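You operate a simulated robot arm through the tools that you are given. There is no shell and no other tool. Be economical: measure what you need, move in short steps, check, and stop when the job is done.

Carry out the task below with a simulated two-armed robot. There is one attempt and no reset: what you move stays moved.

TASK
Take the grey rag from the top of the steel table and lay it out flat on the top of the packing bench.

The check looks at the end state, three seconds after you hand in, the way a careful person would. Anything else that was tipped, shoved, dropped, spilled or broken makes it a failure.

THE ROBOT
Two 7-joint arms with two-finger parallel grippers on one trunk, on a base that drives. Base frame: it is fixed to the floor where the robot stands at the start and does not move with it; the origin is under the middle of the robot, x ahead of it, y to its left, z up; the surface under the hand at the start is at about z = 80. Readings come in cm, degrees, newtons and seconds.
The left shoulder is at the start at [7.1, 15.6, 100.5], the right one opposite. Places, roughly: top of the packing bench [270, -10, 90]. Payload 3.91 kg a hand.
Tool frame (each hand has its own): the origin (TCP) lies between the finger pads and is the grasp point; the fingertips stand 3 cm ahead of it; z points along the fingers, y is the line along which they close. The gripper opens to 11 cm. The fingers are 2 cm wide and 1 cm thick; the gripper's body (4.8 by 11.2 cm) begins 5.5 cm behind the TCP.
Orientation is that of the tool frame in the base frame, as a unit quaternion [x, y, z, w]. With the fingers straight down and closing along the base's y, the tool's x points along the base's -x, its y along +y and its z along -z.

THE INTERFACE
- The arms move only by the tool send_rows. It takes "left_motion", "right_motion" or both (then of equal length, played together; a hand with none holds still); each is a list of rows, each an object (a shift or turn left out is 0, a gripper value left out holds the last) with "xyz": the shift along the tool's x, y, z in units of 200 mm (1.0 is 200 mm), a list of three; "angular": the turn, a rotation vector about the tool's x, y, z in units of 90 degrees (1.0 is 90 degrees), a list of three; "hand": the gripper command, from -1 (shut) to 1 (fully open), values between in proportion. In form: [{"xyz": [tx, ty, tz], "angular": [ax, ay, az], "hand": hand}, ...]. A call has 1 to 20 rows; each row is the pose to reach, as a shift and turn from the pose commanded when the call began, along the tool's axes at that moment. A call with a number of a shift or a turn outside -1 to 1 is refused whole. Each row takes 0.2 s and may step no farther than 5 cm and 8.6 degrees from the row before; otherwise, or with a gripper value out of range, the whole call is refused. Where a pose cannot be reached the arm comes as near as it can. A force on the tool above 40 N (or 10 N above the force at the start of the call, whichever is more), or a blocked arm, ends the call early, and 0.2 s more pass. The fingers move at their own pace (about 10.8 cm/s each) and stop on an object; they squeeze with about 38 N. The grip force told is the motor's: it shows also when the fingers shut on nothing. Time passes only in rows, and 0.2 s behind the last, so rows that repeat a pose let the fingers close. The reply holds the time, the measured pose of the TCP, the force on the tool along the base axes, the opening and the grip force, in the units named above and with some noise, with the torque about the TCP (base axes, N m) and any sound that the robot's microphone picked up.
- Cameras (640 x 400 px; columns grow to the right, rows downward): "scene" is now at [13.96, -2.33, 124.37]; the picture's right is [-0.27, -0.96, 0.00], its down [-0.47, 0.13, -0.87] and it looks along [0.84, -0.23, -0.49] (base axes); focal length 290 px, centre (320, 200). "left" rides on the left gripper at [7.2, -1.7, -10.3] in its tool frame; the picture's right is [0.23, 0.97, 0.00], its down [-0.76, 0.18, -0.62] and it looks along [-0.61, 0.14, 0.78] (tool axes); focal length 222 px, centre (320, 200). "right" rides on the right gripper at [7.2, 1.7, -10.3] in its tool frame; the picture's right is [-0.23, 0.97, 0.00], its down [-0.76, -0.18, -0.62] and it looks along [-0.61, -0.14, 0.78] (tool axes); focal length 222 px, centre (320, 200). There is no depth. A picture from a camera that has moved, and an enlarged one, comes with that camera's place and axes in the base frame and with its lens.
- grab_frame(camera): a new picture of that camera. The clock stands still meanwhile.
- slide_trunk(by): slides the trunk up (or, below 0, down) by that many cm; the arms and the scene camera ride with it, the base frame stays. It gives what a move gives, with no picture.
- steer(legs): drives the robot by 1 to 6 legs, each [ahead, left, turn to the left] in cm, cm and degrees, along the robot's own axes; the way and the turn of a leg run together, so that a leg with both is an arc; at most 150 cm and 180 degrees a leg. The arms and the cameras ride along, it lands a little off, and it stops where it bumps. It gives what a move gives.
- pan_tilt(pan, tilt): turns the head with the scene camera to pan (to the left, within 86 degrees either way) and tilt (down, from -29 to 69), counted from straight ahead of the robot. It gives what a move gives.
- close_up(camera, box): a new picture of the part [left, top, right, bottom] of that camera's present view, enlarged. The clock stands still meanwhile.
- close_job(): hands the job in; it is judged then, once.

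Work in short steps. Places have to be worked out from the pictures, the camera data and where the tool is seen: move nearer, look again, correct. Check each grasp and each placing, and mend what went wrong. You have 120 turns and 100 pictures in all, those below and enlarged ones among them. Open the grippers and draw the arms clear of the work before you hand the job in, unless the task says otherwise; then end with one line.

The tools are called after "Emit:" by a JSON object that holds its "api" and its "payload". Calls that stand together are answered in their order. send_rows: Moves the arms, as the interface text tells. Its arguments: {"type":"object","properties":{"left_motion":{"type":"array","items":{"type":"object","properties":{"xyz":{"type":"array","items":{"type":"number"}},"angular":{"type":"array","items":{"type":"number"}},"hand":{"type":"number"}}}},"right_motion":{"type":"array","items":{"type":"object","properties":{"xyz":{"type":"array","items":{"type":"number"}},"angular":{"type":"array","items":{"type":"number"}},"hand":{"type":"number"}}}}},"required":[]} The other tools are called the same way: slide_trunk (by) slides the trunk up or down; steer (legs) drives the base; pan_tilt (pan, tilt) turns the head that bears the scene camera; grab_frame (camera) takes a picture; close_up (camera, box) takes an enlarged picture of a part of a camera's view; close_job () hands the job in.

At the start:

```text
time_s: 0.0
left_ee_pos: [68.81, 18.03, 95.6]
left_orientation: [0.0, 1.0, 0.001, 0.0]
left_contact_force: [0.1, -0.2, -0.4]
left_ft_torque: [-0.01, 0.02, 0.0]
left_finger_gap: 10.99
left_grip_force: 0.0
right_ee_pos: [70.63, -37.3, 100.77]
right_orientation: [0.0, 1.0, 0.0, 0.0]
right_contact_force: [-0.2, 0.1, -0.6]
right_ft_torque: [-0.01, 0.0, -0.01]
right_finger_gap: 11.01
right_grip_force: 0.0
trunk travel left (down, up): [-45.0, 49.0]
robot x, y, heading: [-0.15, -0.01, -0.1]
head pan, tilt: [-15.5, 29.5]
```

scene: 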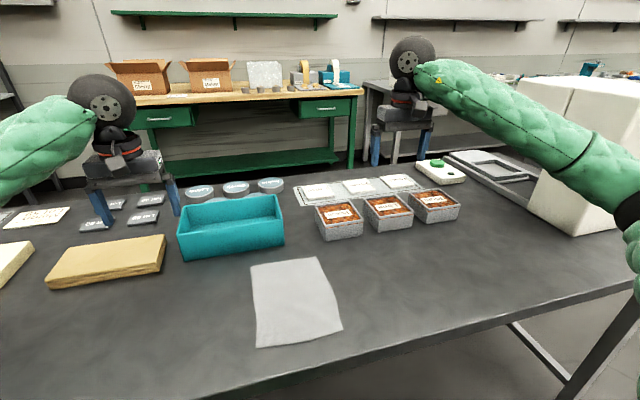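
right: 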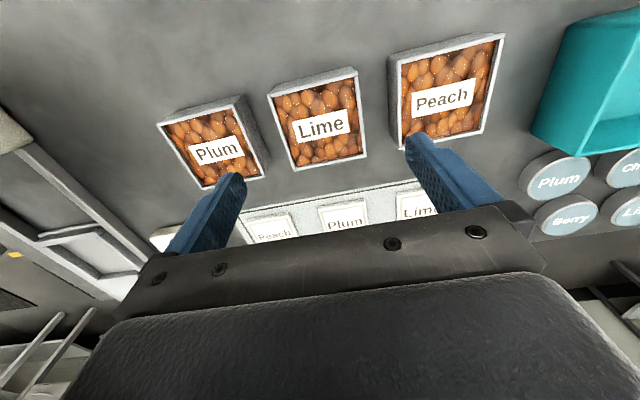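
left: 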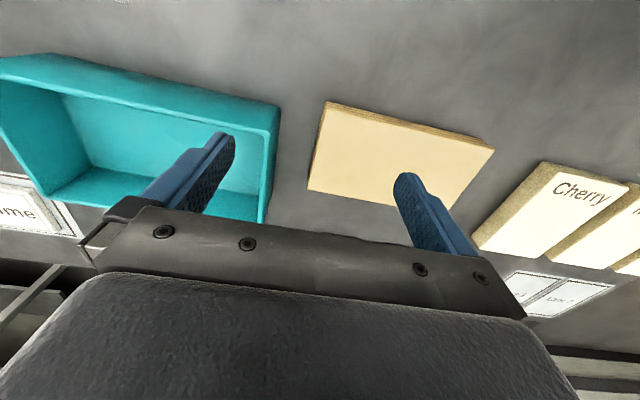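

I place the rag at about x 45–65, y −15–0 on the table (z≈80). I'll look around first for the drive route and the bench's clear space.

Emit:
{"api": "pan_tilt", "payload": {"pan": -60, "tilt": 25}}

Emit:
{"api": "grab_frame", "payload": {"camera": "scene"}}

Emit:
{"api": "pan_tilt", "payload": {"pan": 50, "tilt": 25}}

Emit:
{"api": "grab_frame", "payload": {"camera": "scene"}}

Emit:
{"api": "pan_tilt", "payload": {"pan": 0, "tilt": 10}}

Emit:
{"api": "grab_frame", "payload": {"camera": "scene"}}

Emit:
{"api": "pan_tilt", "payload": {"pan": -10, "tilt": 50}}

Emit:
{"api": "grab_frame", "payload": {"camera": "scene"}}

```text
time_s: 1.1
left_ee_pos: [68.8, 18.03, 95.72]
left_orientation: [0.0, 1.0, -0.001, 0.0]
left_contact_force: [0.8, -0.5, 0.5]
left_ft_torque: [0.04, -0.01, 0.04]
left_finger_gap: 11.01
left_grip_force: 0.1
right_ee_pos: [70.84, -37.28, 100.82]
right_orientation: [0.001, 1.0, 0.0, -0.001]
right_contact_force: [-0.7, -0.4, -0.4]
right_ft_torque: [0.01, 0.02, 0.02]
right_finger_gap: 10.99
right_grip_force: 0.1
trunk travel left (down, up): [-45.0, 49.0]
robot x, y, heading: [-0.16, 0.11, -0.3]
head pan, tilt: [-60.0, 25.0]
```

```text
96 pictures are left
camera scene: at [9.84, -7.88, 125.09], right [-0.87, -0.5, 0.0], down [-0.21, 0.37, -0.91], along [0.45, -0.78, -0.42], focal length 290 px, centre (320, 200)
```

scene: 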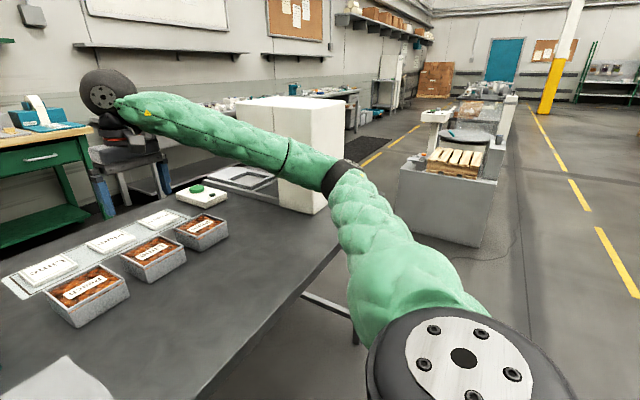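

```text
time_s: 3.0
left_ee_pos: [68.71, 17.89, 95.74]
left_orientation: [0.0, 1.0, 0.001, 0.0]
left_contact_force: [-0.2, 0.1, -0.6]
left_ft_torque: [-0.03, 0.02, 0.0]
left_finger_gap: 11.03
left_grip_force: 0.0
right_ee_pos: [70.72, -37.28, 100.76]
right_orientation: [0.0, 1.0, -0.001, 0.0]
right_contact_force: [-0.1, 0.1, -0.3]
right_ft_torque: [0.02, 0.0, -0.03]
right_finger_gap: 11.0
right_grip_force: 0.0
trunk travel left (down, up): [-45.0, 49.0]
robot x, y, heading: [0.3, 0.27, -0.1]
head pan, tilt: [50.0, 25.0]
```

```text
95 pictures are left
camera scene: at [11.15, 7.15, 125.09], right [0.77, -0.64, 0.0], down [-0.27, -0.32, -0.91], along [0.58, 0.69, -0.42], focal length 290 px, centre (320, 200)
```

scene: 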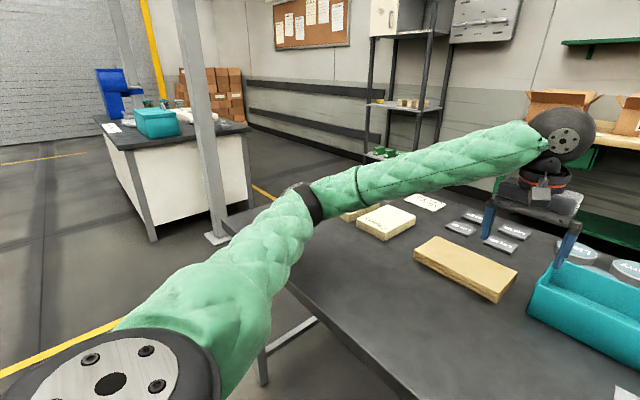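

```text
time_s: 4.2
left_ee_pos: [68.84, 17.86, 95.67]
left_orientation: [-0.001, 1.0, 0.001, 0.0]
left_contact_force: [1.8, -0.8, 0.3]
left_ft_torque: [-0.03, 0.02, -0.03]
left_finger_gap: 10.99
left_grip_force: 0.1
right_ee_pos: [70.78, -37.31, 100.76]
right_orientation: [0.0, 1.0, 0.0, 0.0]
right_contact_force: [-0.3, 0.8, -0.1]
right_ft_torque: [-0.02, -0.01, -0.03]
right_finger_gap: 11.0
right_grip_force: 0.0
trunk travel left (down, up): [-45.0, 49.0]
robot x, y, heading: [0.08, -0.03, 0.2]
head pan, tilt: [0.0, 10.0]
```

```text
94 pictures are left
camera scene: at [14.52, 0.1, 127.52], right [0.0, -1.0, 0.0], down [-0.17, 0.0, -0.98], along [0.98, 0.0, -0.17], focal length 290 px, centre (320, 200)
```

scene: 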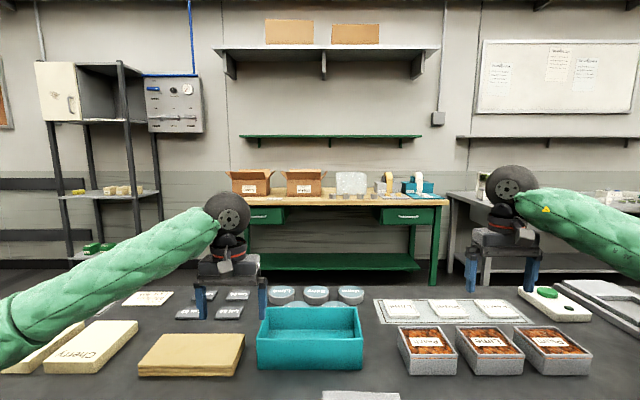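

```text
time_s: 5.2
left_ee_pos: [68.8, 17.83, 95.76]
left_orientation: [0.0, 1.0, 0.0, 0.0]
left_contact_force: [0.2, 0.0, -0.4]
left_ft_torque: [0.03, -0.02, 0.01]
left_finger_gap: 11.04
left_grip_force: 0.0
right_ee_pos: [70.76, -37.37, 100.79]
right_orientation: [0.0, 1.0, 0.0, -0.001]
right_contact_force: [0.2, 1.0, 0.1]
right_ft_torque: [-0.03, 0.0, -0.02]
right_finger_gap: 11.0
right_grip_force: 0.1
trunk travel left (down, up): [-45.0, 49.0]
robot x, y, heading: [-0.45, -0.01, 0.2]
head pan, tilt: [-10.0, 50.0]
```

```text
93 pictures are left
camera scene: at [12.81, -1.24, 121.34], right [-0.17, -0.98, 0.0], down [-0.75, 0.13, -0.64], along [0.63, -0.11, -0.77], focal length 290 px, centre (320, 200)
```

scene: 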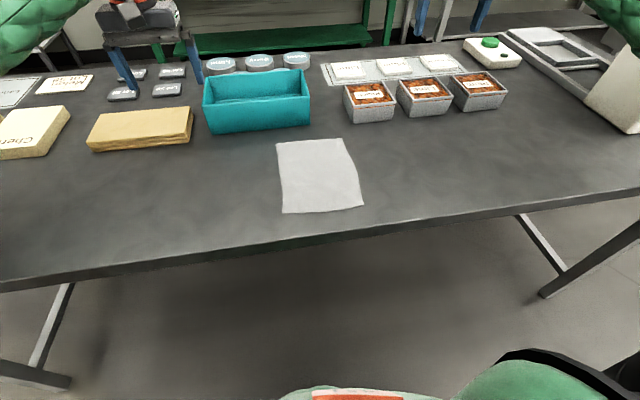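

Rag: x≈44.5–64.5, y≈−15–0; the table's near edge is at x≈38. I'll back up and centre on the rag, with the trunk raised for clearance, so both hands can pinch its near edge.

Emit:
{"api": "slide_trunk", "payload": {"by": 8}}

Emit:
{"api": "steer", "payload": {"legs": [[-23, -7.5, 0]]}}

Emit:
{"api": "grab_frame", "payload": {"camera": "scene"}}

```text
time_s: 6.4
left_ee_pos: [68.9, 17.89, 103.59]
left_orientation: [-0.001, 1.0, 0.0, -0.001]
left_contact_force: [-0.3, -0.3, -0.1]
left_ft_torque: [0.02, 0.03, -0.05]
left_finger_gap: 10.99
left_grip_force: 0.0
right_ee_pos: [70.71, -37.3, 108.66]
right_orientation: [0.0, 1.0, 0.0, -0.002]
right_contact_force: [0.1, -0.9, 0.5]
right_ft_torque: [-0.05, 0.02, 0.0]
right_finger_gap: 11.0
right_grip_force: 0.2
trunk travel left (down, up): [-53.0, 41.0]
robot x, y, heading: [0.17, -0.01, -0.1]
head pan, tilt: [-10.0, 50.0]
```

```text
time_s: 8.2
left_ee_pos: [45.77, 10.29, 103.88]
left_orientation: [0.0, 1.0, 0.0, 0.0]
left_contact_force: [0.6, -0.3, 0.3]
left_ft_torque: [0.02, 0.0, 0.0]
left_finger_gap: 10.99
left_grip_force: 0.1
right_ee_pos: [47.71, -44.92, 108.85]
right_orientation: [-0.001, 1.0, 0.0, -0.001]
right_contact_force: [-0.2, 0.2, 0.5]
right_ft_torque: [0.01, -0.02, 0.0]
right_finger_gap: 11.0
right_grip_force: 0.0
trunk travel left (down, up): [-53.0, 41.0]
robot x, y, heading: [-22.78, -7.63, -0.5]
head pan, tilt: [-10.0, 50.0]
```

```text
92 pictures are left
camera scene: at [-10.18, -8.87, 129.35], right [-0.17, -0.98, 0.0], down [-0.75, 0.13, -0.64], along [0.63, -0.11, -0.77], focal length 290 px, centre (320, 200)
```

scene: 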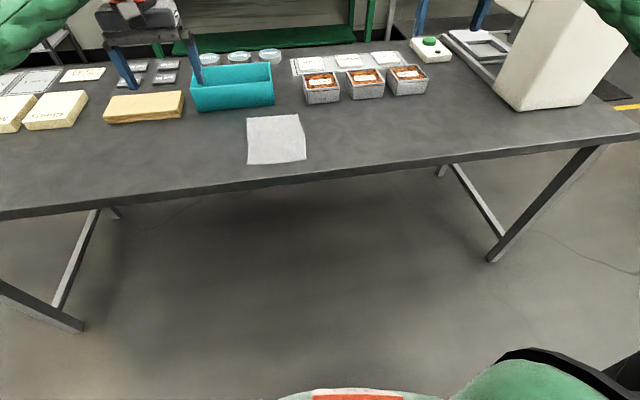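

The rag's near edge confirmed at x≈44, y −15..−0.5. I turn both hands 90° (closing along base x, cameras outward) and bring them in and down above the near edge.

Emit:
{"api": "send_rows", "payload": {"left_motion": [{"xyz": [0.005, -0.032, 0.041], "angular": [0, 0, 0.0909]}, {"xyz": [0.01, -0.064, 0.082], "angular": [0, 0, 0.1818]}, {"xyz": [0.014, -0.095, 0.123], "angular": [0, 0, 0.2727]}, {"xyz": [0.018, -0.127, 0.164], "angular": [0, 0, 0.3636]}, {"xyz": [0.023, -0.159, 0.205], "angular": [0, 0, 0.4545]}, {"xyz": [0.027, -0.191, 0.245], "angular": [0, 0, 0.5454]}, {"xyz": [0.032, -0.223, 0.286], "angular": [0, 0, 0.6363]}, {"xyz": [0.036, -0.255, 0.327], "angular": [0, 0, 0.7272]}, {"xyz": [0.041, -0.286, 0.368], "angular": [0, 0, 0.8181]}, {"xyz": [0.045, -0.318, 0.409], "angular": [0, 0, 0.909]}, {"xyz": [0.05, -0.35, 0.45], "angular": [0, 0, 1.0]}], "right_motion": [{"xyz": [0.014, 0.09, 0.06], "angular": [0, 0, -0.0909]}, {"xyz": [0.027, 0.18, 0.12], "angular": [0, 0, -0.1818]}, {"xyz": [0.04, 0.27, 0.19], "angular": [0, 0, -0.2727]}, {"xyz": [0.055, 0.36, 0.25], "angular": [0, 0, -0.3636]}, {"xyz": [0.07, 0.45, 0.32], "angular": [0, 0, -0.4545]}, {"xyz": [0.08, 0.54, 0.38], "angular": [0, 0, -0.5454]}, {"xyz": [0.095, 0.63, 0.45], "angular": [0, 0, -0.6363]}, {"xyz": [0.11, 0.73, 0.51], "angular": [0, 0, -0.7272]}, {"xyz": [0.12, 0.82, 0.57], "angular": [0, 0, -0.8181]}, {"xyz": [0.135, 0.91, 0.64], "angular": [0, 0, -0.909]}, {"xyz": [0.15, 1.0, 0.7], "angular": [0, 0, -1.0]}]}}

Emit:
{"api": "grab_frame", "payload": {"camera": "scene"}}

Emit:
{"api": "grab_frame", "payload": {"camera": "left"}}

```text
time_s: 10.6
left_ee_pos: [45.01, 3.25, 94.73]
left_orientation: [0.708, 0.707, -0.001, 0.0]
left_contact_force: [1.3, -0.4, 0.0]
left_ft_torque: [0.02, 0.05, -0.02]
left_finger_gap: 11.0
left_grip_force: 0.2
right_ee_pos: [39.28, -24.51, 94.17]
right_orientation: [-0.552, 0.832, -0.028, 0.047]
right_contact_force: [0.8, 0.2, 0.1]
right_ft_torque: [0.04, 0.02, 0.02]
right_finger_gap: 11.01
right_grip_force: 0.0
right hand out of reach, approached as far as the arm can: row 7, 8, 9, 10, 11
trunk travel left (down, up): [-53.0, 41.0]
robot x, y, heading: [-22.88, -7.52, 0.1]
head pan, tilt: [-10.0, 50.0]
```

```text
91 pictures are left
camera scene: at [-9.91, -8.91, 129.31], right [-0.17, -0.98, 0.0], down [-0.76, 0.13, -0.64], along [0.63, -0.11, -0.77], focal length 290 px, centre (320, 200)
```

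scene: 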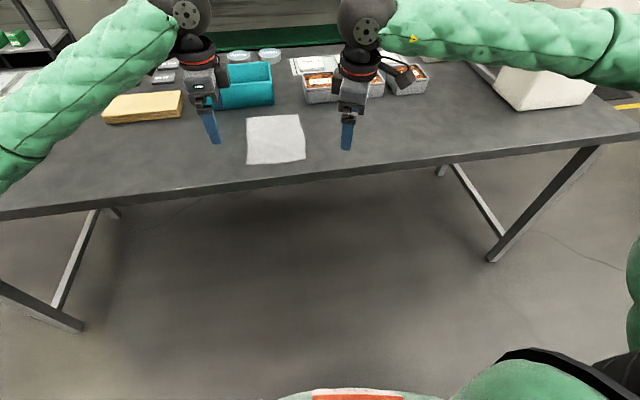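

```text
90 pictures are left
camera left: at [43.47, 10.55, 105.07], right [0.97, 0.23, 0.0], down [0.18, -0.76, 0.62], along [0.14, -0.61, -0.78], focal length 222 px, centre (320, 200)
```

left: 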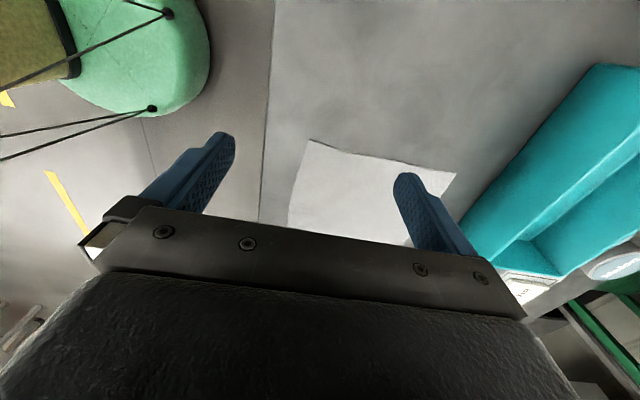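

The left hand reached its pose; the right one stalled at about 67° of yaw, tilted. I'll move it inward and forward to see whether it reaches there.

Emit:
{"api": "send_rows", "payload": {"right_motion": [{"xyz": [-0.1, -0.05, -0.1]}, {"xyz": [-0.2, -0.1, -0.2]}, {"xyz": [-0.3, -0.15, -0.3]}, {"xyz": [-0.4, -0.2, -0.4]}]}}

```text
time_s: 11.6
left_ee_pos: [44.8, 3.29, 94.71]
left_orientation: [0.706, 0.708, 0.0, 0.0]
left_contact_force: [-0.6, 0.3, -0.4]
left_ft_torque: [0.02, 0.02, 0.0]
left_finger_gap: 11.01
left_grip_force: 0.2
right_ee_pos: [44.13, -19.66, 101.32]
right_orientation: [-0.55, 0.833, -0.029, 0.047]
right_contact_force: [0.2, -0.6, -0.9]
right_ft_torque: [-0.01, -0.01, -0.01]
right_finger_gap: 11.0
right_grip_force: 0.0
right hand out of reach, approached as far as the arm can: row 4
trunk travel left (down, up): [-53.0, 41.0]
robot x, y, heading: [-22.76, -7.87, -0.0]
head pan, tilt: [-10.0, 50.0]
```

The command holds the stalled orientation. I'll straighten the right hand to point straight down, backing the yaw off to about 60°, which should be inside its limit.

Emit:
{"api": "send_rows", "payload": {"right_motion": [{"angular": [-0.032, 0.014, 0.035]}, {"angular": [-0.064, 0.028, 0.07]}]}}

```text
time_s: 12.2
left_ee_pos: [44.75, 3.31, 94.77]
left_orientation: [0.708, 0.707, 0.0, -0.001]
left_contact_force: [0.4, 0.2, 0.3]
left_ft_torque: [0.04, 0.0, -0.03]
left_finger_gap: 11.01
left_grip_force: 0.1
right_ee_pos: [44.01, -19.64, 101.36]
right_orientation: [-0.506, 0.863, 0.001, 0.001]
right_contact_force: [-0.1, -0.1, -0.1]
right_ft_torque: [-0.01, 0.01, 0.0]
right_finger_gap: 11.0
right_grip_force: 0.0
trunk travel left (down, up): [-53.0, 41.0]
robot x, y, heading: [-22.88, -7.48, -0.1]
head pan, tilt: [-10.0, 50.0]
```

Right hand is now straight down at 60° yaw. I'll set both openings to about 4 cm and bring the hands above the near edge corners (left y≈−3, right y≈−12.5) at TCP z≈86, then look.

Emit:
{"api": "send_rows", "payload": {"left_motion": [{"xyz": [-0.08, -0.005, 0.1], "hand": -0.27}, {"xyz": [-0.16, -0.011, 0.2]}, {"xyz": [-0.24, -0.016, 0.3]}, {"xyz": [-0.28, -0.02, 0.37]}, {"xyz": [-0.315, -0.022, 0.437]}], "right_motion": [{"xyz": [-0.064, 0.032, 0.154], "hand": -0.27}, {"xyz": [-0.127, 0.064, 0.308]}, {"xyz": [-0.19, 0.097, 0.462]}, {"xyz": [-0.254, 0.129, 0.616]}, {"xyz": [-0.317, 0.161, 0.77]}]}}

Emit:
{"api": "grab_frame", "payload": {"camera": "left"}}

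Emit:
{"api": "grab_frame", "payload": {"camera": "right"}}

Emit:
{"api": "close_up", "payload": {"camera": "scene", "box": [200, 80, 360, 180]}}

```text
time_s: 13.4
left_ee_pos: [44.53, -2.93, 86.0]
left_orientation: [0.707, 0.707, -0.001, -0.001]
left_contact_force: [-0.3, -0.1, 0.3]
left_ft_torque: [-0.02, -0.02, -0.03]
left_finger_gap: 4.0
left_grip_force: 0.0
right_ee_pos: [44.57, -12.31, 85.77]
right_orientation: [-0.506, 0.862, 0.003, 0.001]
right_contact_force: [-0.2, 0.3, -0.1]
right_ft_torque: [-0.01, 0.02, 0.0]
right_finger_gap: 4.03
right_grip_force: 0.2
trunk travel left (down, up): [-53.0, 41.0]
robot x, y, heading: [-23.02, -7.82, 0.1]
head pan, tilt: [-10.0, 50.0]
```

```text
89 pictures are left
camera left: at [43.0, 4.36, 96.42], right [0.97, 0.23, 0.0], down [0.18, -0.76, 0.62], along [0.14, -0.61, -0.78], focal length 222 px, centre (320, 200)
```

left: 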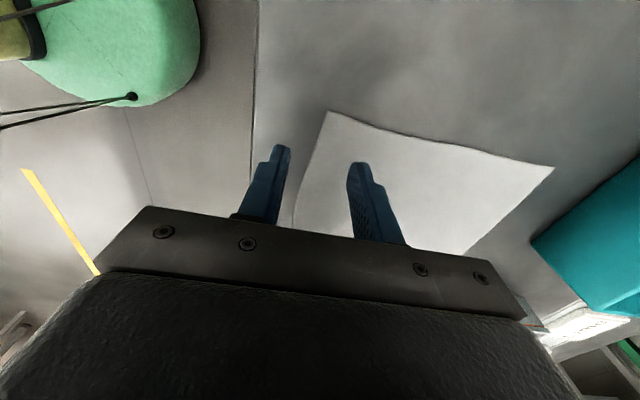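

```text
88 pictures are left
camera right: at [39.4, -17.89, 96.1], right [-0.74, 0.67, 0.0], down [0.53, 0.57, 0.63], along [0.42, 0.46, -0.78], focal length 222 px, centre (320, 200)
```

right: 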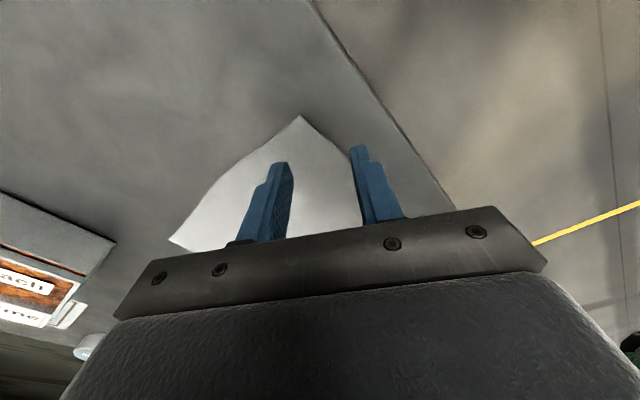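

```text
4.00 times, centred on (280, 130) of scene
camera zoom: at [-9.96, -8.82, 129.33], right [-0.17, -0.98, 0.0], down [-0.76, 0.13, -0.64], along [0.63, -0.11, -0.77], focal length 1160 px, centre (480, 480)
```

zoom: 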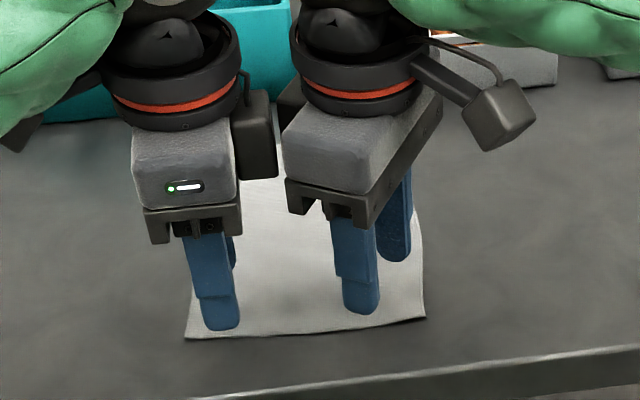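

Corner positions: (44.6,−0.4) and (43.9,−15.0), so both hands straddle the near edge well. I'll lower until the tips just touch.

Emit:
{"api": "send_rows", "payload": {"left_motion": [{"xyz": [0, 0, 0.06]}, {"xyz": [0, 0, 0.12]}, {"xyz": [0, 0, 0.145]}], "right_motion": [{"xyz": [0, 0, 0.06]}, {"xyz": [0, 0, 0.12]}, {"xyz": [0, 0, 0.14]}]}}

```text
time_s: 14.2
left_ee_pos: [44.4, -2.82, 83.15]
left_orientation: [0.707, 0.708, 0.0, 0.0]
left_contact_force: [0.4, 0.2, -0.2]
left_ft_torque: [0.01, 0.0, -0.02]
left_finger_gap: 4.01
left_grip_force: 0.0
right_ee_pos: [44.33, -12.31, 83.22]
right_orientation: [-0.506, 0.863, 0.001, 0.002]
right_contact_force: [0.2, -0.8, 4.4]
right_ft_torque: [-0.09, -0.06, -0.01]
right_finger_gap: 4.06
right_grip_force: 0.2
trunk travel left (down, up): [-53.0, 41.0]
robot x, y, heading: [-22.81, -7.99, 0.1]
head pan, tilt: [-10.0, 50.0]
```

The right hand is in light contact, the left one is about to be. I'll press slightly more and close both.

Emit:
{"api": "send_rows", "payload": {"left_motion": [{"xyz": [0, 0, 0.01]}, {"xyz": [0, 0, 0.015]}, {"xyz": [0, 0, 0.015], "hand": -0.6}, {"xyz": [0, 0, 0.015], "hand": -1}, {"xyz": [0, 0, 0.015], "hand": -1}, {"xyz": [0, 0, 0.015], "hand": -1}], "right_motion": [{"xyz": [0, 0, 0.003]}, {"xyz": [0, 0, 0.005]}, {"xyz": [0, 0, 0.005], "hand": -0.6}, {"xyz": [0, 0, 0.005], "hand": -1}, {"xyz": [0, 0, 0.005], "hand": -1}, {"xyz": [0, 0, 0.005], "hand": -1}]}}

Emit:
{"api": "close_up", "payload": {"camera": "scene", "box": [200, 80, 360, 180]}}

Emit:
{"api": "grab_frame", "payload": {"camera": "left"}}

Emit:
{"api": "grab_frame", "payload": {"camera": "right"}}

```text
time_s: 15.6
left_ee_pos: [44.37, -2.95, 83.09]
left_orientation: [0.707, 0.707, 0.001, 0.003]
left_contact_force: [-0.9, -0.6, 12.9]
left_ft_torque: [0.08, -0.06, -0.01]
left_finger_gap: 0.2
left_grip_force: 38.4
right_ee_pos: [44.24, -12.31, 82.97]
right_orientation: [-0.506, 0.862, 0.002, 0.002]
right_contact_force: [-0.2, 0.2, 9.7]
right_ft_torque: [-0.13, -0.03, 0.01]
right_finger_gap: 0.2
right_grip_force: 37.7
trunk travel left (down, up): [-53.0, 41.0]
robot x, y, heading: [-23.04, -7.52, -0.2]
head pan, tilt: [-10.0, 50.0]
stopped in row 6 (left hand): the force on the tool passed its limit at 41 N (the readings are from after the stop); the commanded pose is now the measured one
```

```text
4.00 times, centred on (280, 130) of scene
camera zoom: at [-10.17, -8.82, 129.32], right [-0.17, -0.98, 0.0], down [-0.75, 0.13, -0.64], along [0.63, -0.11, -0.77], focal length 1160 px, centre (480, 480)
```

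zoom: 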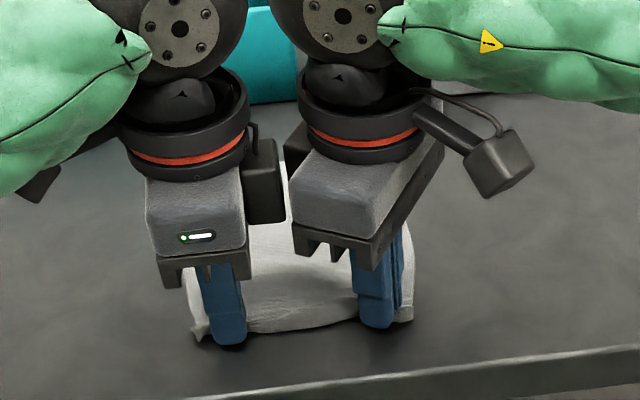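

```text
85 pictures are left
camera left: at [42.9, 4.37, 93.49], right [0.97, 0.23, 0.0], down [0.17, -0.76, 0.63], along [0.15, -0.61, -0.78], focal length 222 px, centre (320, 200)
```

left: 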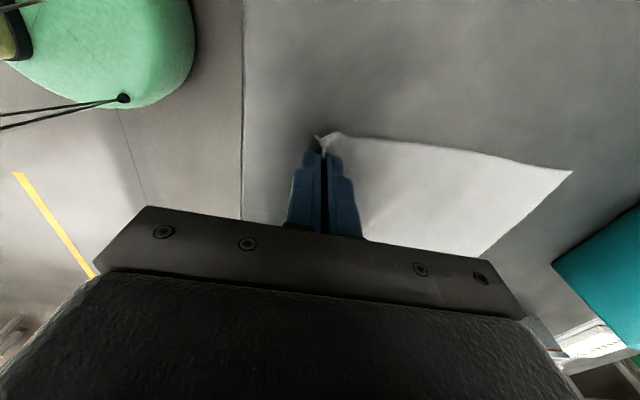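

```text
84 pictures are left
camera right: at [39.17, -17.89, 93.45], right [-0.74, 0.67, 0.0], down [0.52, 0.57, 0.63], along [0.42, 0.47, -0.78], focal length 222 px, centre (320, 200)
```

right: 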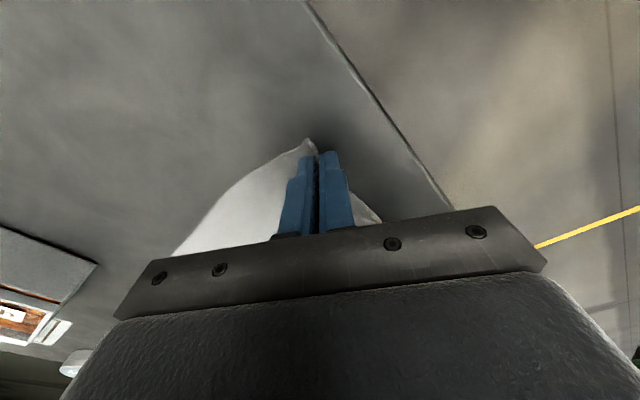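

Both gaps read 0.2 cm, so cloth is between the pads in both hands. I'll lift 6 cm slowly and check that it comes along.

Emit:
{"api": "send_rows", "payload": {"left_motion": [{"xyz": [0, 0, -0.03], "hand": -1}, {"xyz": [0, 0, -0.08]}, {"xyz": [0, 0, -0.15]}, {"xyz": [0, 0, -0.22]}, {"xyz": [0, 0, -0.3]}], "right_motion": [{"xyz": [0, 0, -0.03], "hand": -1}, {"xyz": [0, 0, -0.08]}, {"xyz": [0, 0, -0.15]}, {"xyz": [0, 0, -0.22]}, {"xyz": [0, 0, -0.3]}]}}

Emit:
{"api": "close_up", "payload": {"camera": "scene", "box": [200, 80, 360, 180]}}

Emit:
{"api": "grab_frame", "payload": {"camera": "left"}}

```text
time_s: 16.8
left_ee_pos: [44.34, -2.98, 89.0]
left_orientation: [0.706, 0.708, 0.001, 0.001]
left_contact_force: [0.2, -0.9, -0.8]
left_ft_torque: [-0.06, 0.0, -0.01]
left_finger_gap: 0.22
left_grip_force: 38.0
right_ee_pos: [44.13, -12.4, 89.01]
right_orientation: [-0.507, 0.862, 0.002, 0.001]
right_contact_force: [-0.3, 1.7, -0.1]
right_ft_torque: [0.0, 0.01, 0.02]
right_finger_gap: 0.21
right_grip_force: 37.9
trunk travel left (down, up): [-53.0, 41.0]
robot x, y, heading: [-22.69, -7.66, 0.1]
head pan, tilt: [-10.0, 50.0]
```

```text
4.00 times, centred on (280, 130) of scene
camera zoom: at [-10.07, -8.81, 129.33], right [-0.17, -0.98, 0.0], down [-0.75, 0.13, -0.64], along [0.63, -0.11, -0.77], focal length 1160 px, centre (480, 480)
```

zoom: 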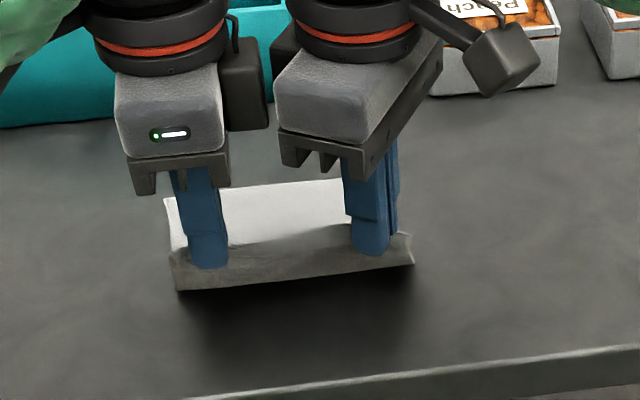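

```text
82 pictures are left
camera left: at [42.91, 4.49, 99.43], right [0.97, 0.23, 0.0], down [0.18, -0.76, 0.62], along [0.14, -0.61, -0.78], focal length 222 px, centre (320, 200)
```

left: 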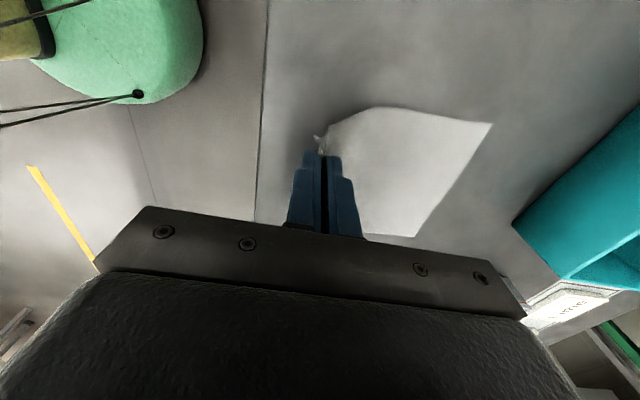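

Both hands hold the edge cleanly, with a narrow flap. I'll raise the trunk to lift the rag clear and then back away from the table.

Emit:
{"api": "slide_trunk", "payload": {"by": 30}}

Emit:
{"api": "steer", "payload": {"legs": [[-35, 0, 0]]}}

Emit:
{"api": "pan_tilt", "payload": {"pan": 45, "tilt": 25}}

Emit:
{"api": "grab_frame", "payload": {"camera": "scene"}}

Emit:
{"api": "pan_tilt", "payload": {"pan": -10, "tilt": 35}}

Emit:
{"api": "grab_frame", "payload": {"camera": "scene"}}

```text
time_s: 19.8
left_ee_pos: [44.44, -2.85, 119.07]
left_orientation: [0.707, 0.707, 0.0, 0.0]
left_contact_force: [0.1, -1.4, 0.6]
left_ft_torque: [-0.04, -0.02, 0.04]
left_finger_gap: 0.23
left_grip_force: 38.4
right_ee_pos: [44.28, -12.32, 118.73]
right_orientation: [-0.507, 0.862, 0.003, 0.002]
right_contact_force: [0.2, 1.2, 0.4]
right_ft_torque: [0.03, -0.01, -0.02]
right_finger_gap: 0.23
right_grip_force: 38.2
trunk travel left (down, up): [-83.0, 11.0]
robot x, y, heading: [-22.62, -7.46, 0.0]
head pan, tilt: [-10.0, 50.0]
```

```text
time_s: 22.1
left_ee_pos: [9.29, -2.71, 119.05]
left_orientation: [0.706, 0.708, 0.0, 0.0]
left_contact_force: [0.0, -1.9, -0.1]
left_ft_torque: [-0.01, -0.02, 0.02]
left_finger_gap: 0.24
left_grip_force: 38.4
right_ee_pos: [9.2, -12.39, 118.68]
right_orientation: [-0.506, 0.862, 0.004, 0.001]
right_contact_force: [-0.4, 2.1, 0.9]
right_ft_torque: [0.02, -0.03, 0.01]
right_finger_gap: 0.19
right_grip_force: 38.3
trunk travel left (down, up): [-83.0, 11.0]
robot x, y, heading: [-57.75, -7.63, -0.0]
head pan, tilt: [-10.0, 50.0]
```

```text
time_s: 23.3
left_ee_pos: [9.37, -2.78, 119.04]
left_orientation: [0.706, 0.708, 0.0, 0.002]
left_contact_force: [-0.2, -1.2, -0.1]
left_ft_torque: [-0.05, -0.03, -0.01]
left_finger_gap: 0.2
left_grip_force: 38.0
right_ee_pos: [9.13, -12.22, 118.77]
right_orientation: [-0.507, 0.862, 0.002, 0.002]
right_contact_force: [-0.3, -0.1, -0.7]
right_ft_torque: [0.02, 0.0, 0.03]
right_finger_gap: 0.24
right_grip_force: 38.3
trunk travel left (down, up): [-83.0, 11.0]
robot x, y, heading: [-57.7, -7.56, 0.1]
head pan, tilt: [45.0, 25.0]
```

```text
81 pictures are left
camera scene: at [-46.24, -1.01, 163.09], right [0.71, -0.71, 0.0], down [-0.3, -0.3, -0.91], along [0.64, 0.64, -0.42], focal length 290 px, centre (320, 200)
```

scene: 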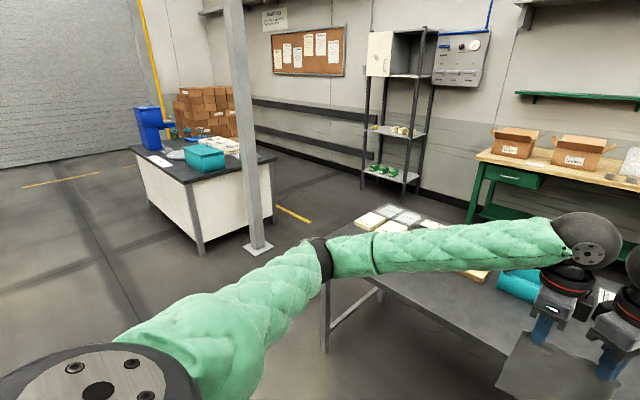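

```text
time_s: 24.5
left_ee_pos: [9.41, -2.83, 119.07]
left_orientation: [0.707, 0.708, 0.0, 0.001]
left_contact_force: [0.4, -1.5, 0.3]
left_ft_torque: [-0.04, 0.0, -0.03]
left_finger_gap: 0.2
left_grip_force: 38.0
right_ee_pos: [9.23, -12.35, 118.8]
right_orientation: [-0.506, 0.862, 0.003, 0.002]
right_contact_force: [-0.7, 0.8, -0.1]
right_ft_torque: [0.04, 0.0, -0.01]
right_finger_gap: 0.23
right_grip_force: 37.6
trunk travel left (down, up): [-83.0, 11.0]
robot x, y, heading: [-58.1, -7.82, 0.1]
head pan, tilt: [-10.0, 35.0]
```

```text
80 pictures are left
camera scene: at [-44.02, -9.03, 161.51], right [-0.17, -0.99, 0.0], down [-0.57, 0.1, -0.82], along [0.81, -0.14, -0.57], focal length 290 px, centre (320, 200)
```

scene: 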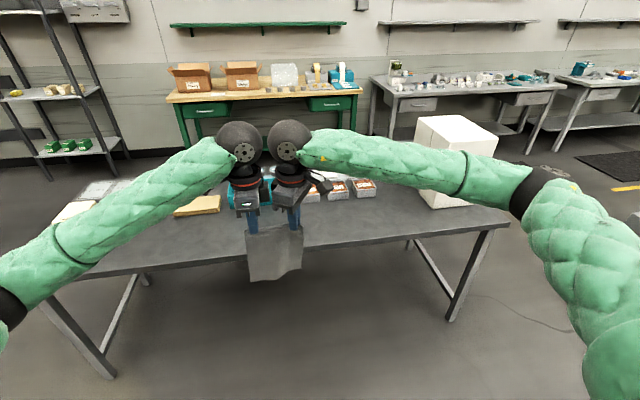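

The rag hangs neatly. The route is around the table's left end, between it (y≈92) and the pillar (y≈200). I'll go left to y≈138, then forward part of the way, and look.

Emit:
{"api": "steer", "payload": {"legs": [[0, 146, 0], [120, 0, 0]]}}

Emit:
{"api": "pan_tilt", "payload": {"pan": -45, "tilt": 30}}

Emit:
{"api": "grab_frame", "payload": {"camera": "scene"}}

```text
time_s: 37.3
left_ee_pos: [128.68, 138.47, 119.01]
left_orientation: [0.714, 0.701, 0.0, 0.002]
left_contact_force: [0.2, -1.0, -0.1]
left_ft_torque: [-0.05, 0.01, 0.03]
left_finger_gap: 0.19
left_grip_force: 38.0
right_ee_pos: [128.22, 129.05, 118.85]
right_orientation: [-0.498, 0.867, 0.003, 0.001]
right_contact_force: [0.9, 1.0, 0.6]
right_ft_torque: [0.02, 0.0, -0.01]
right_finger_gap: 0.22
right_grip_force: 38.1
trunk travel left (down, up): [-83.0, 11.0]
robot x, y, heading: [61.11, 134.98, -1.0]
head pan, tilt: [-10.0, 35.0]
```

```text
time_s: 38.3
left_ee_pos: [128.57, 138.47, 119.01]
left_orientation: [0.713, 0.701, 0.0, 0.002]
left_contact_force: [-0.1, -0.7, -0.6]
left_ft_torque: [-0.04, -0.04, 0.03]
left_finger_gap: 0.22
left_grip_force: 38.0
right_ee_pos: [128.32, 128.97, 118.84]
right_orientation: [-0.498, 0.867, 0.003, 0.001]
right_contact_force: [0.3, 1.4, -0.6]
right_ft_torque: [0.03, 0.02, 0.03]
right_finger_gap: 0.22
right_grip_force: 38.2
trunk travel left (down, up): [-83.0, 11.0]
robot x, y, heading: [61.51, 134.96, -1.0]
head pan, tilt: [-45.0, 30.0]
```

```text
79 pictures are left
camera scene: at [72.78, 128.49, 162.29], right [-0.72, -0.7, 0.0], down [-0.35, 0.36, -0.87], along [0.6, -0.62, -0.5], focal length 290 px, centre (320, 200)
```

scene: 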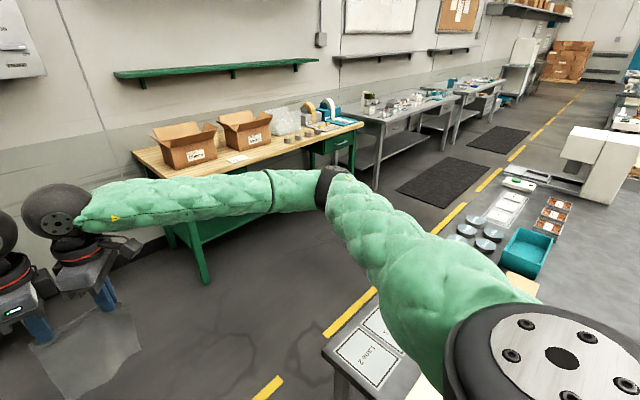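

The table's far edge is at x≈110 and the bench front at x≈228, so a comfortable lane lies at x≈167. I'll drive forward to it and correct the heading, then look at the bench top.

Emit:
{"api": "steer", "payload": {"legs": [[0, 0, 1], [104, 0, 0]]}}

Emit:
{"api": "pan_tilt", "payload": {"pan": -60, "tilt": 25}}

Emit:
{"api": "grab_frame", "payload": {"camera": "scene"}}

```text
time_s: 44.0
left_ee_pos: [232.73, 140.2, 118.93]
left_orientation: [0.706, 0.708, 0.0, 0.002]
left_contact_force: [-0.6, -0.9, 0.6]
left_ft_torque: [-0.02, -0.03, 0.01]
left_finger_gap: 0.2
left_grip_force: 38.3
right_ee_pos: [232.49, 130.72, 118.78]
right_orientation: [-0.507, 0.862, 0.003, 0.002]
right_contact_force: [0.6, 0.7, -0.6]
right_ft_torque: [0.01, -0.05, 0.05]
right_finger_gap: 0.18
right_grip_force: 38.2
trunk travel left (down, up): [-83.0, 11.0]
robot x, y, heading: [165.79, 135.12, 0.3]
head pan, tilt: [-45.0, 30.0]
```

```text
time_s: 44.8
left_ee_pos: [232.77, 140.26, 119.12]
left_orientation: [0.706, 0.708, 0.0, 0.002]
left_contact_force: [-0.3, -1.3, -0.3]
left_ft_torque: [-0.05, -0.02, -0.01]
left_finger_gap: 0.23
left_grip_force: 38.4
right_ee_pos: [232.52, 130.71, 118.79]
right_orientation: [-0.507, 0.862, 0.003, 0.002]
right_contact_force: [0.4, 1.2, 0.4]
right_ft_torque: [0.03, -0.02, 0.0]
right_finger_gap: 0.2
right_grip_force: 37.9
trunk travel left (down, up): [-83.0, 11.0]
robot x, y, heading: [165.31, 135.08, 0.3]
head pan, tilt: [-60.0, 25.0]
```

```text
78 pictures are left
camera scene: at [175.37, 127.37, 163.08], right [-0.86, -0.5, 0.0], down [-0.21, 0.37, -0.91], along [0.46, -0.78, -0.42], focal length 290 px, centre (320, 200)
```

scene: 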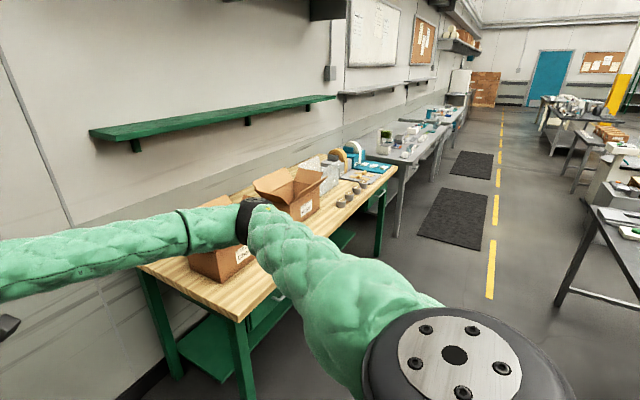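

The bench front edge is at x≈231, and boxes start at x≈250. I'll back off a few cm, move right to about y=20, and look at the bench top from the front.

Emit:
{"api": "steer", "payload": {"legs": [[-8, 0, 0], [0, -115, 0]]}}

Emit:
{"api": "pan_tilt", "payload": {"pan": 0, "tilt": 35}}

Emit:
{"api": "grab_frame", "payload": {"camera": "scene"}}

```text
time_s: 51.2
left_ee_pos: [225.84, 28.46, 118.93]
left_orientation: [0.703, 0.711, 0.0, 0.001]
left_contact_force: [0.4, -1.2, -0.2]
left_ft_torque: [-0.03, 0.01, 0.0]
left_finger_gap: 0.22
left_grip_force: 37.9
right_ee_pos: [225.6, 18.98, 118.82]
right_orientation: [-0.51, 0.86, 0.003, 0.001]
right_contact_force: [0.7, 0.6, 0.7]
right_ft_torque: [0.0, 0.01, 0.02]
right_finger_gap: 0.23
right_grip_force: 38.5
trunk travel left (down, up): [-83.0, 11.0]
robot x, y, heading: [158.45, 23.1, 0.5]
head pan, tilt: [-60.0, 25.0]
```

```text
time_s: 52.5
left_ee_pos: [225.77, 28.54, 118.98]
left_orientation: [0.704, 0.71, 0.0, 0.001]
left_contact_force: [-0.2, -0.7, 1.0]
left_ft_torque: [-0.05, -0.02, -0.04]
left_finger_gap: 0.21
left_grip_force: 38.1
right_ee_pos: [225.71, 18.96, 118.81]
right_orientation: [-0.51, 0.86, 0.003, 0.002]
right_contact_force: [-0.1, 1.5, -0.1]
right_ft_torque: [-0.02, 0.02, 0.05]
right_finger_gap: 0.22
right_grip_force: 37.7
trunk travel left (down, up): [-83.0, 11.0]
robot x, y, heading: [158.88, 22.86, 0.8]
head pan, tilt: [0.0, 35.0]
```

```text
77 pictures are left
camera scene: at [172.58, 23.31, 161.51], right [0.01, -1.0, 0.0], down [-0.57, -0.01, -0.82], along [0.82, 0.01, -0.57], focal length 290 px, centre (320, 200)
```

scene: 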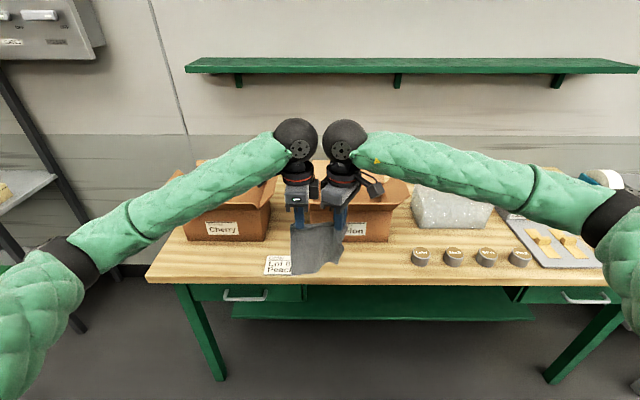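

I can see the free bench area is a front strip about 17 cm deep (x 232–249) with boxes, a label sheet and cups. I'll zoom in to measure the free spots.

Emit:
{"api": "close_up", "payload": {"camera": "scene", "box": [140, 150, 340, 300]}}

Emit:
{"api": "close_up", "payload": {"camera": "scene", "box": [330, 150, 640, 300]}}

```text
2.67 times, centred on (240, 225) of scene
camera zoom: at [172.58, 23.31, 161.51], right [0.01, -1.0, 0.0], down [-0.57, -0.01, -0.82], along [0.82, 0.01, -0.57], focal length 773 px, centre (533, 133)
```

zoom: 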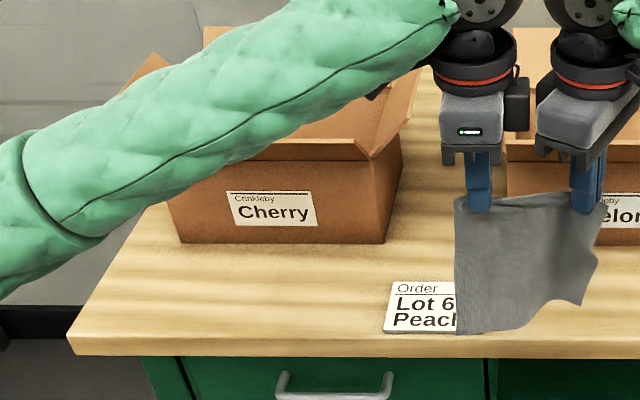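

```text
2.06 times, centred on (485, 225) of scene
camera zoom: at [172.58, 23.31, 161.51], right [0.01, -1.0, 0.0], down [-0.57, -0.01, -0.82], along [0.82, 0.01, -0.57], focal length 599 px, centre (-21, 148)
```

zoom: 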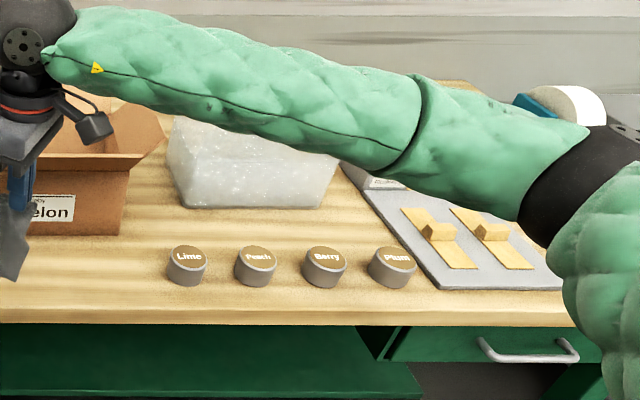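

The strip is only 19 cm deep, so the rag must lie with its 20 cm side along the bench. I'm holding the 15 cm side, so I'll go back to the steel table's free left-front strip, lay the rag down turned 90° and re-grip its long edge.

Emit:
{"api": "steer", "payload": {"legs": [[0, 115, 0], [-100, 10, 0]]}}

```text
time_s: 63.1
left_ee_pos: [125.42, 150.76, 118.98]
left_orientation: [0.71, 0.705, 0.0, 0.001]
left_contact_force: [-0.6, -0.4, 0.4]
left_ft_torque: [-0.02, -0.02, -0.02]
left_finger_gap: 0.19
left_grip_force: 38.1
right_ee_pos: [125.07, 141.31, 118.85]
right_orientation: [-0.502, 0.865, 0.003, 0.002]
right_contact_force: [-0.1, 0.2, 0.5]
right_ft_torque: [0.03, 0.03, 0.01]
right_finger_gap: 0.19
right_grip_force: 38.3
trunk travel left (down, up): [-83.0, 11.0]
robot x, y, heading: [58.08, 146.35, -0.4]
head pan, tilt: [0.0, 35.0]
```

Now at (58,146). I move to about (50,148), turn right 90° to face along the table, and look.

Emit:
{"api": "steer", "payload": {"legs": [[-8, 2, 0], [0, 0, -89.6]]}}

Emit:
{"api": "pan_tilt", "payload": {"pan": 0, "tilt": 50}}

Emit:
{"api": "grab_frame", "payload": {"camera": "scene"}}

```text
time_s: 68.0
left_ee_pos: [52.95, 81.27, 119.02]
left_orientation: [1.0, -0.012, -0.001, 0.0]
left_contact_force: [-1.1, 0.1, 0.1]
left_ft_torque: [-0.03, 0.04, 0.06]
left_finger_gap: 0.22
left_grip_force: 37.9
right_ee_pos: [43.39, 81.65, 118.77]
right_orientation: [0.264, 0.964, 0.001, 0.003]
right_contact_force: [1.2, -0.6, -0.1]
right_ft_torque: [-0.03, 0.0, 0.07]
right_finger_gap: 0.2
right_grip_force: 38.4
trunk travel left (down, up): [-83.0, 11.0]
robot x, y, heading: [49.38, 148.51, -91.5]
head pan, tilt: [0.0, 35.0]
```

```text
time_s: 68.8
left_ee_pos: [52.9, 81.2, 119.01]
left_orientation: [1.0, -0.013, -0.001, 0.001]
left_contact_force: [-0.8, 0.2, 0.6]
left_ft_torque: [-0.01, 0.06, 0.04]
left_finger_gap: 0.21
left_grip_force: 38.1
right_ee_pos: [43.39, 81.72, 118.76]
right_orientation: [0.265, 0.964, 0.002, 0.004]
right_contact_force: [1.4, -0.1, 0.0]
right_ft_torque: [0.04, -0.03, 0.02]
right_finger_gap: 0.21
right_grip_force: 37.7
trunk travel left (down, up): [-83.0, 11.0]
robot x, y, heading: [50.0, 148.46, -91.5]
head pan, tilt: [0.0, 50.0]
```

```text
74 pictures are left
camera scene: at [49.7, 135.95, 159.34], right [-1.0, 0.02, 0.0], down [0.02, 0.77, -0.64], along [-0.02, -0.64, -0.77], focal length 290 px, centre (320, 200)
```

scene: 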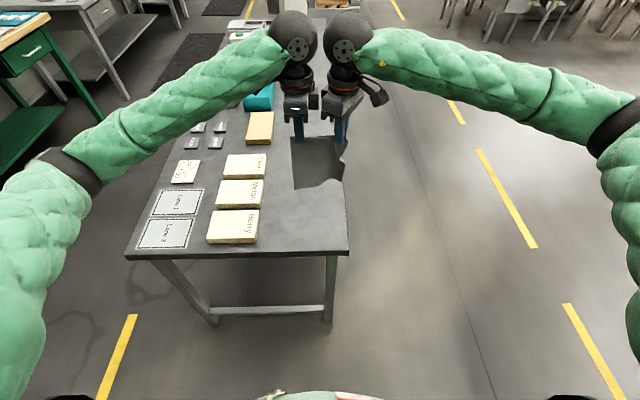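

The front strip is free (cards begin at x≈66). I shift 2.5 cm left with a small heading fix, reach forward 13 cm, then lower the trunk until the rag's free end is just above the table.

Emit:
{"api": "steer", "payload": {"legs": [[0, 2.5, 1.5]]}}

Emit:
{"api": "send_rows", "payload": {"left_motion": [{"xyz": [0, 0.13, 0]}, {"xyz": [0, 0.26, 0]}, {"xyz": [0, 0.39, 0]}, {"xyz": [0, 0.52, 0]}, {"xyz": [0, 0.65, 0]}], "right_motion": [{"xyz": [-0.063, -0.113, 0]}, {"xyz": [-0.127, -0.227, 0]}, {"xyz": [-0.19, -0.34, 0]}, {"xyz": [-0.254, -0.454, 0]}, {"xyz": [-0.317, -0.567, 0]}]}}

Emit:
{"api": "slide_trunk", "payload": {"by": -15}}

Emit:
{"api": "grab_frame", "payload": {"camera": "scene"}}

```text
time_s: 69.6
left_ee_pos: [56.76, 81.25, 119.13]
left_orientation: [1.0, 0.0, 0.001, 0.001]
left_contact_force: [-1.5, -0.3, 0.2]
left_ft_torque: [0.04, 0.0, 0.02]
left_finger_gap: 0.2
left_grip_force: 37.7
right_ee_pos: [47.12, 81.53, 118.78]
right_orientation: [0.252, 0.968, 0.001, 0.005]
right_contact_force: [1.1, -0.4, -0.6]
right_ft_torque: [-0.03, -0.08, 0.05]
right_finger_gap: 0.21
right_grip_force: 38.2
trunk travel left (down, up): [-83.0, 11.0]
robot x, y, heading: [52.37, 148.82, -89.8]
head pan, tilt: [0.0, 50.0]
```

```text
time_s: 70.8
left_ee_pos: [56.81, 68.31, 118.94]
left_orientation: [1.0, -0.001, -0.001, 0.001]
left_contact_force: [-9.1, 2.9, 0.6]
left_ft_torque: [0.12, 0.26, -0.02]
left_finger_gap: 0.23
left_grip_force: 38.0
right_ee_pos: [47.55, 71.88, 118.84]
right_orientation: [0.252, 0.968, 0.001, 0.002]
right_contact_force: [8.1, -4.5, -0.5]
right_ft_torque: [-0.08, -0.21, 0.02]
right_finger_gap: 0.22
right_grip_force: 38.6
right hand out of reach, approached as far as the arm can: row 4, 5
trunk travel left (down, up): [-83.0, 11.0]
robot x, y, heading: [52.25, 148.91, -90.0]
head pan, tilt: [0.0, 50.0]
```

```text
time_s: 72.5
left_ee_pos: [57.02, 68.34, 104.08]
left_orientation: [1.0, 0.0, 0.0, 0.001]
left_contact_force: [-14.2, 7.0, 0.2]
left_ft_torque: [0.18, 0.44, -0.06]
left_finger_gap: 0.23
left_grip_force: 38.8
right_ee_pos: [47.58, 72.04, 103.77]
right_orientation: [0.253, 0.968, 0.0, 0.003]
right_contact_force: [14.1, -5.5, -0.5]
right_ft_torque: [-0.17, -0.34, 0.04]
right_finger_gap: 0.24
right_grip_force: 37.8
trunk travel left (down, up): [-68.0, 26.0]
robot x, y, heading: [52.13, 148.78, -89.8]
head pan, tilt: [0.0, 50.0]
```

```text
73 pictures are left
camera scene: at [52.45, 135.95, 144.35], right [-1.0, 0.0, 0.0], down [0.0, 0.77, -0.64], along [0.0, -0.64, -0.77], focal length 290 px, centre (320, 200)
```

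scene: 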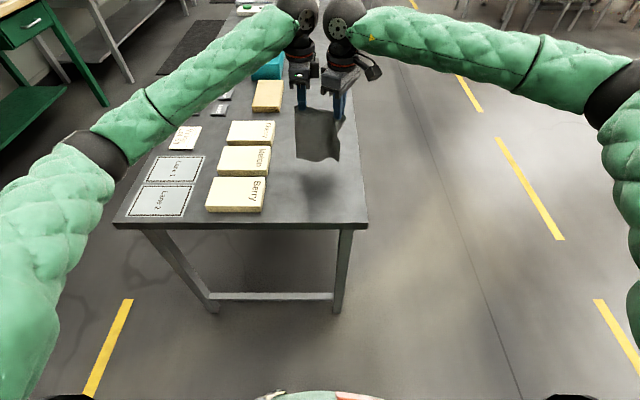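

The right hand stops at about 77 cm ahead while the left went 3.6 cm farther, stretching the rag. I bring the left back level.

Emit:
{"api": "send_rows", "payload": {"left_motion": [{"xyz": [0, -0.09, 0]}, {"xyz": [0.0, -0.18, 0]}]}}

Emit:
{"api": "grab_frame", "payload": {"camera": "right"}}

Emit:
{"api": "close_up", "payload": {"camera": "scene", "box": [220, 40, 420, 220]}}

```text
time_s: 73.2
left_ee_pos: [57.18, 71.98, 104.01]
left_orientation: [1.0, 0.0, 0.0, 0.0]
left_contact_force: [-1.6, 0.3, 0.1]
left_ft_torque: [-0.03, 0.07, 0.05]
left_finger_gap: 0.2
left_grip_force: 37.9
right_ee_pos: [47.52, 71.99, 103.85]
right_orientation: [0.253, 0.968, 0.002, 0.003]
right_contact_force: [2.8, 0.3, -0.2]
right_ft_torque: [0.01, -0.06, 0.04]
right_finger_gap: 0.19
right_grip_force: 38.4
trunk travel left (down, up): [-68.0, 26.0]
robot x, y, heading: [52.07, 148.42, -90.2]
head pan, tilt: [0.0, 50.0]
```

```text
72 pictures are left
camera right: at [41.92, 76.99, 114.13], right [0.67, 0.74, 0.0], down [0.57, -0.53, 0.63], along [0.46, -0.42, -0.78], focal length 222 px, centre (320, 200)
```

right: 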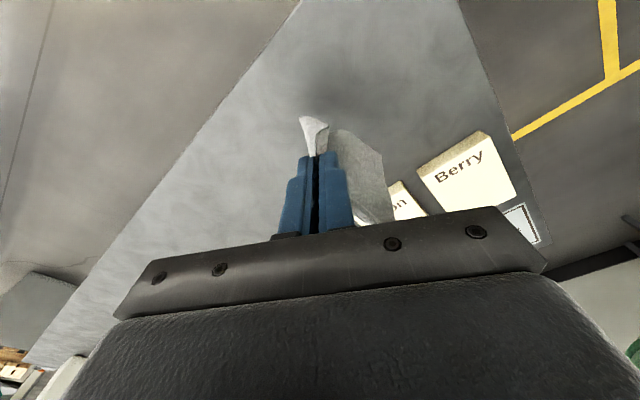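

```text
2.22 times, centred on (320, 130) of scene
camera zoom: at [52.45, 135.96, 144.34], right [-1.0, 0.0, 0.0], down [0.0, 0.77, -0.64], along [0.0, -0.64, -0.77], focal length 644 px, centre (320, 356)
```

zoom: 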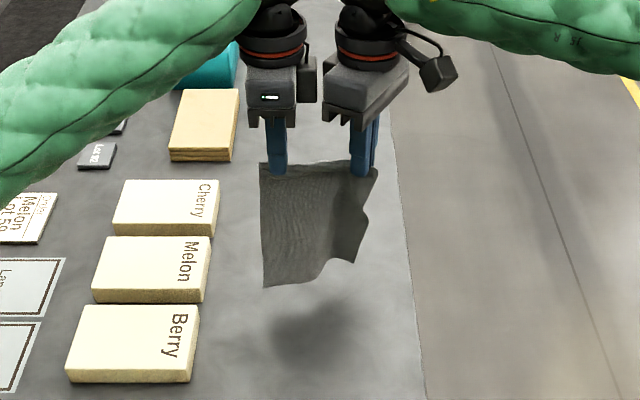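

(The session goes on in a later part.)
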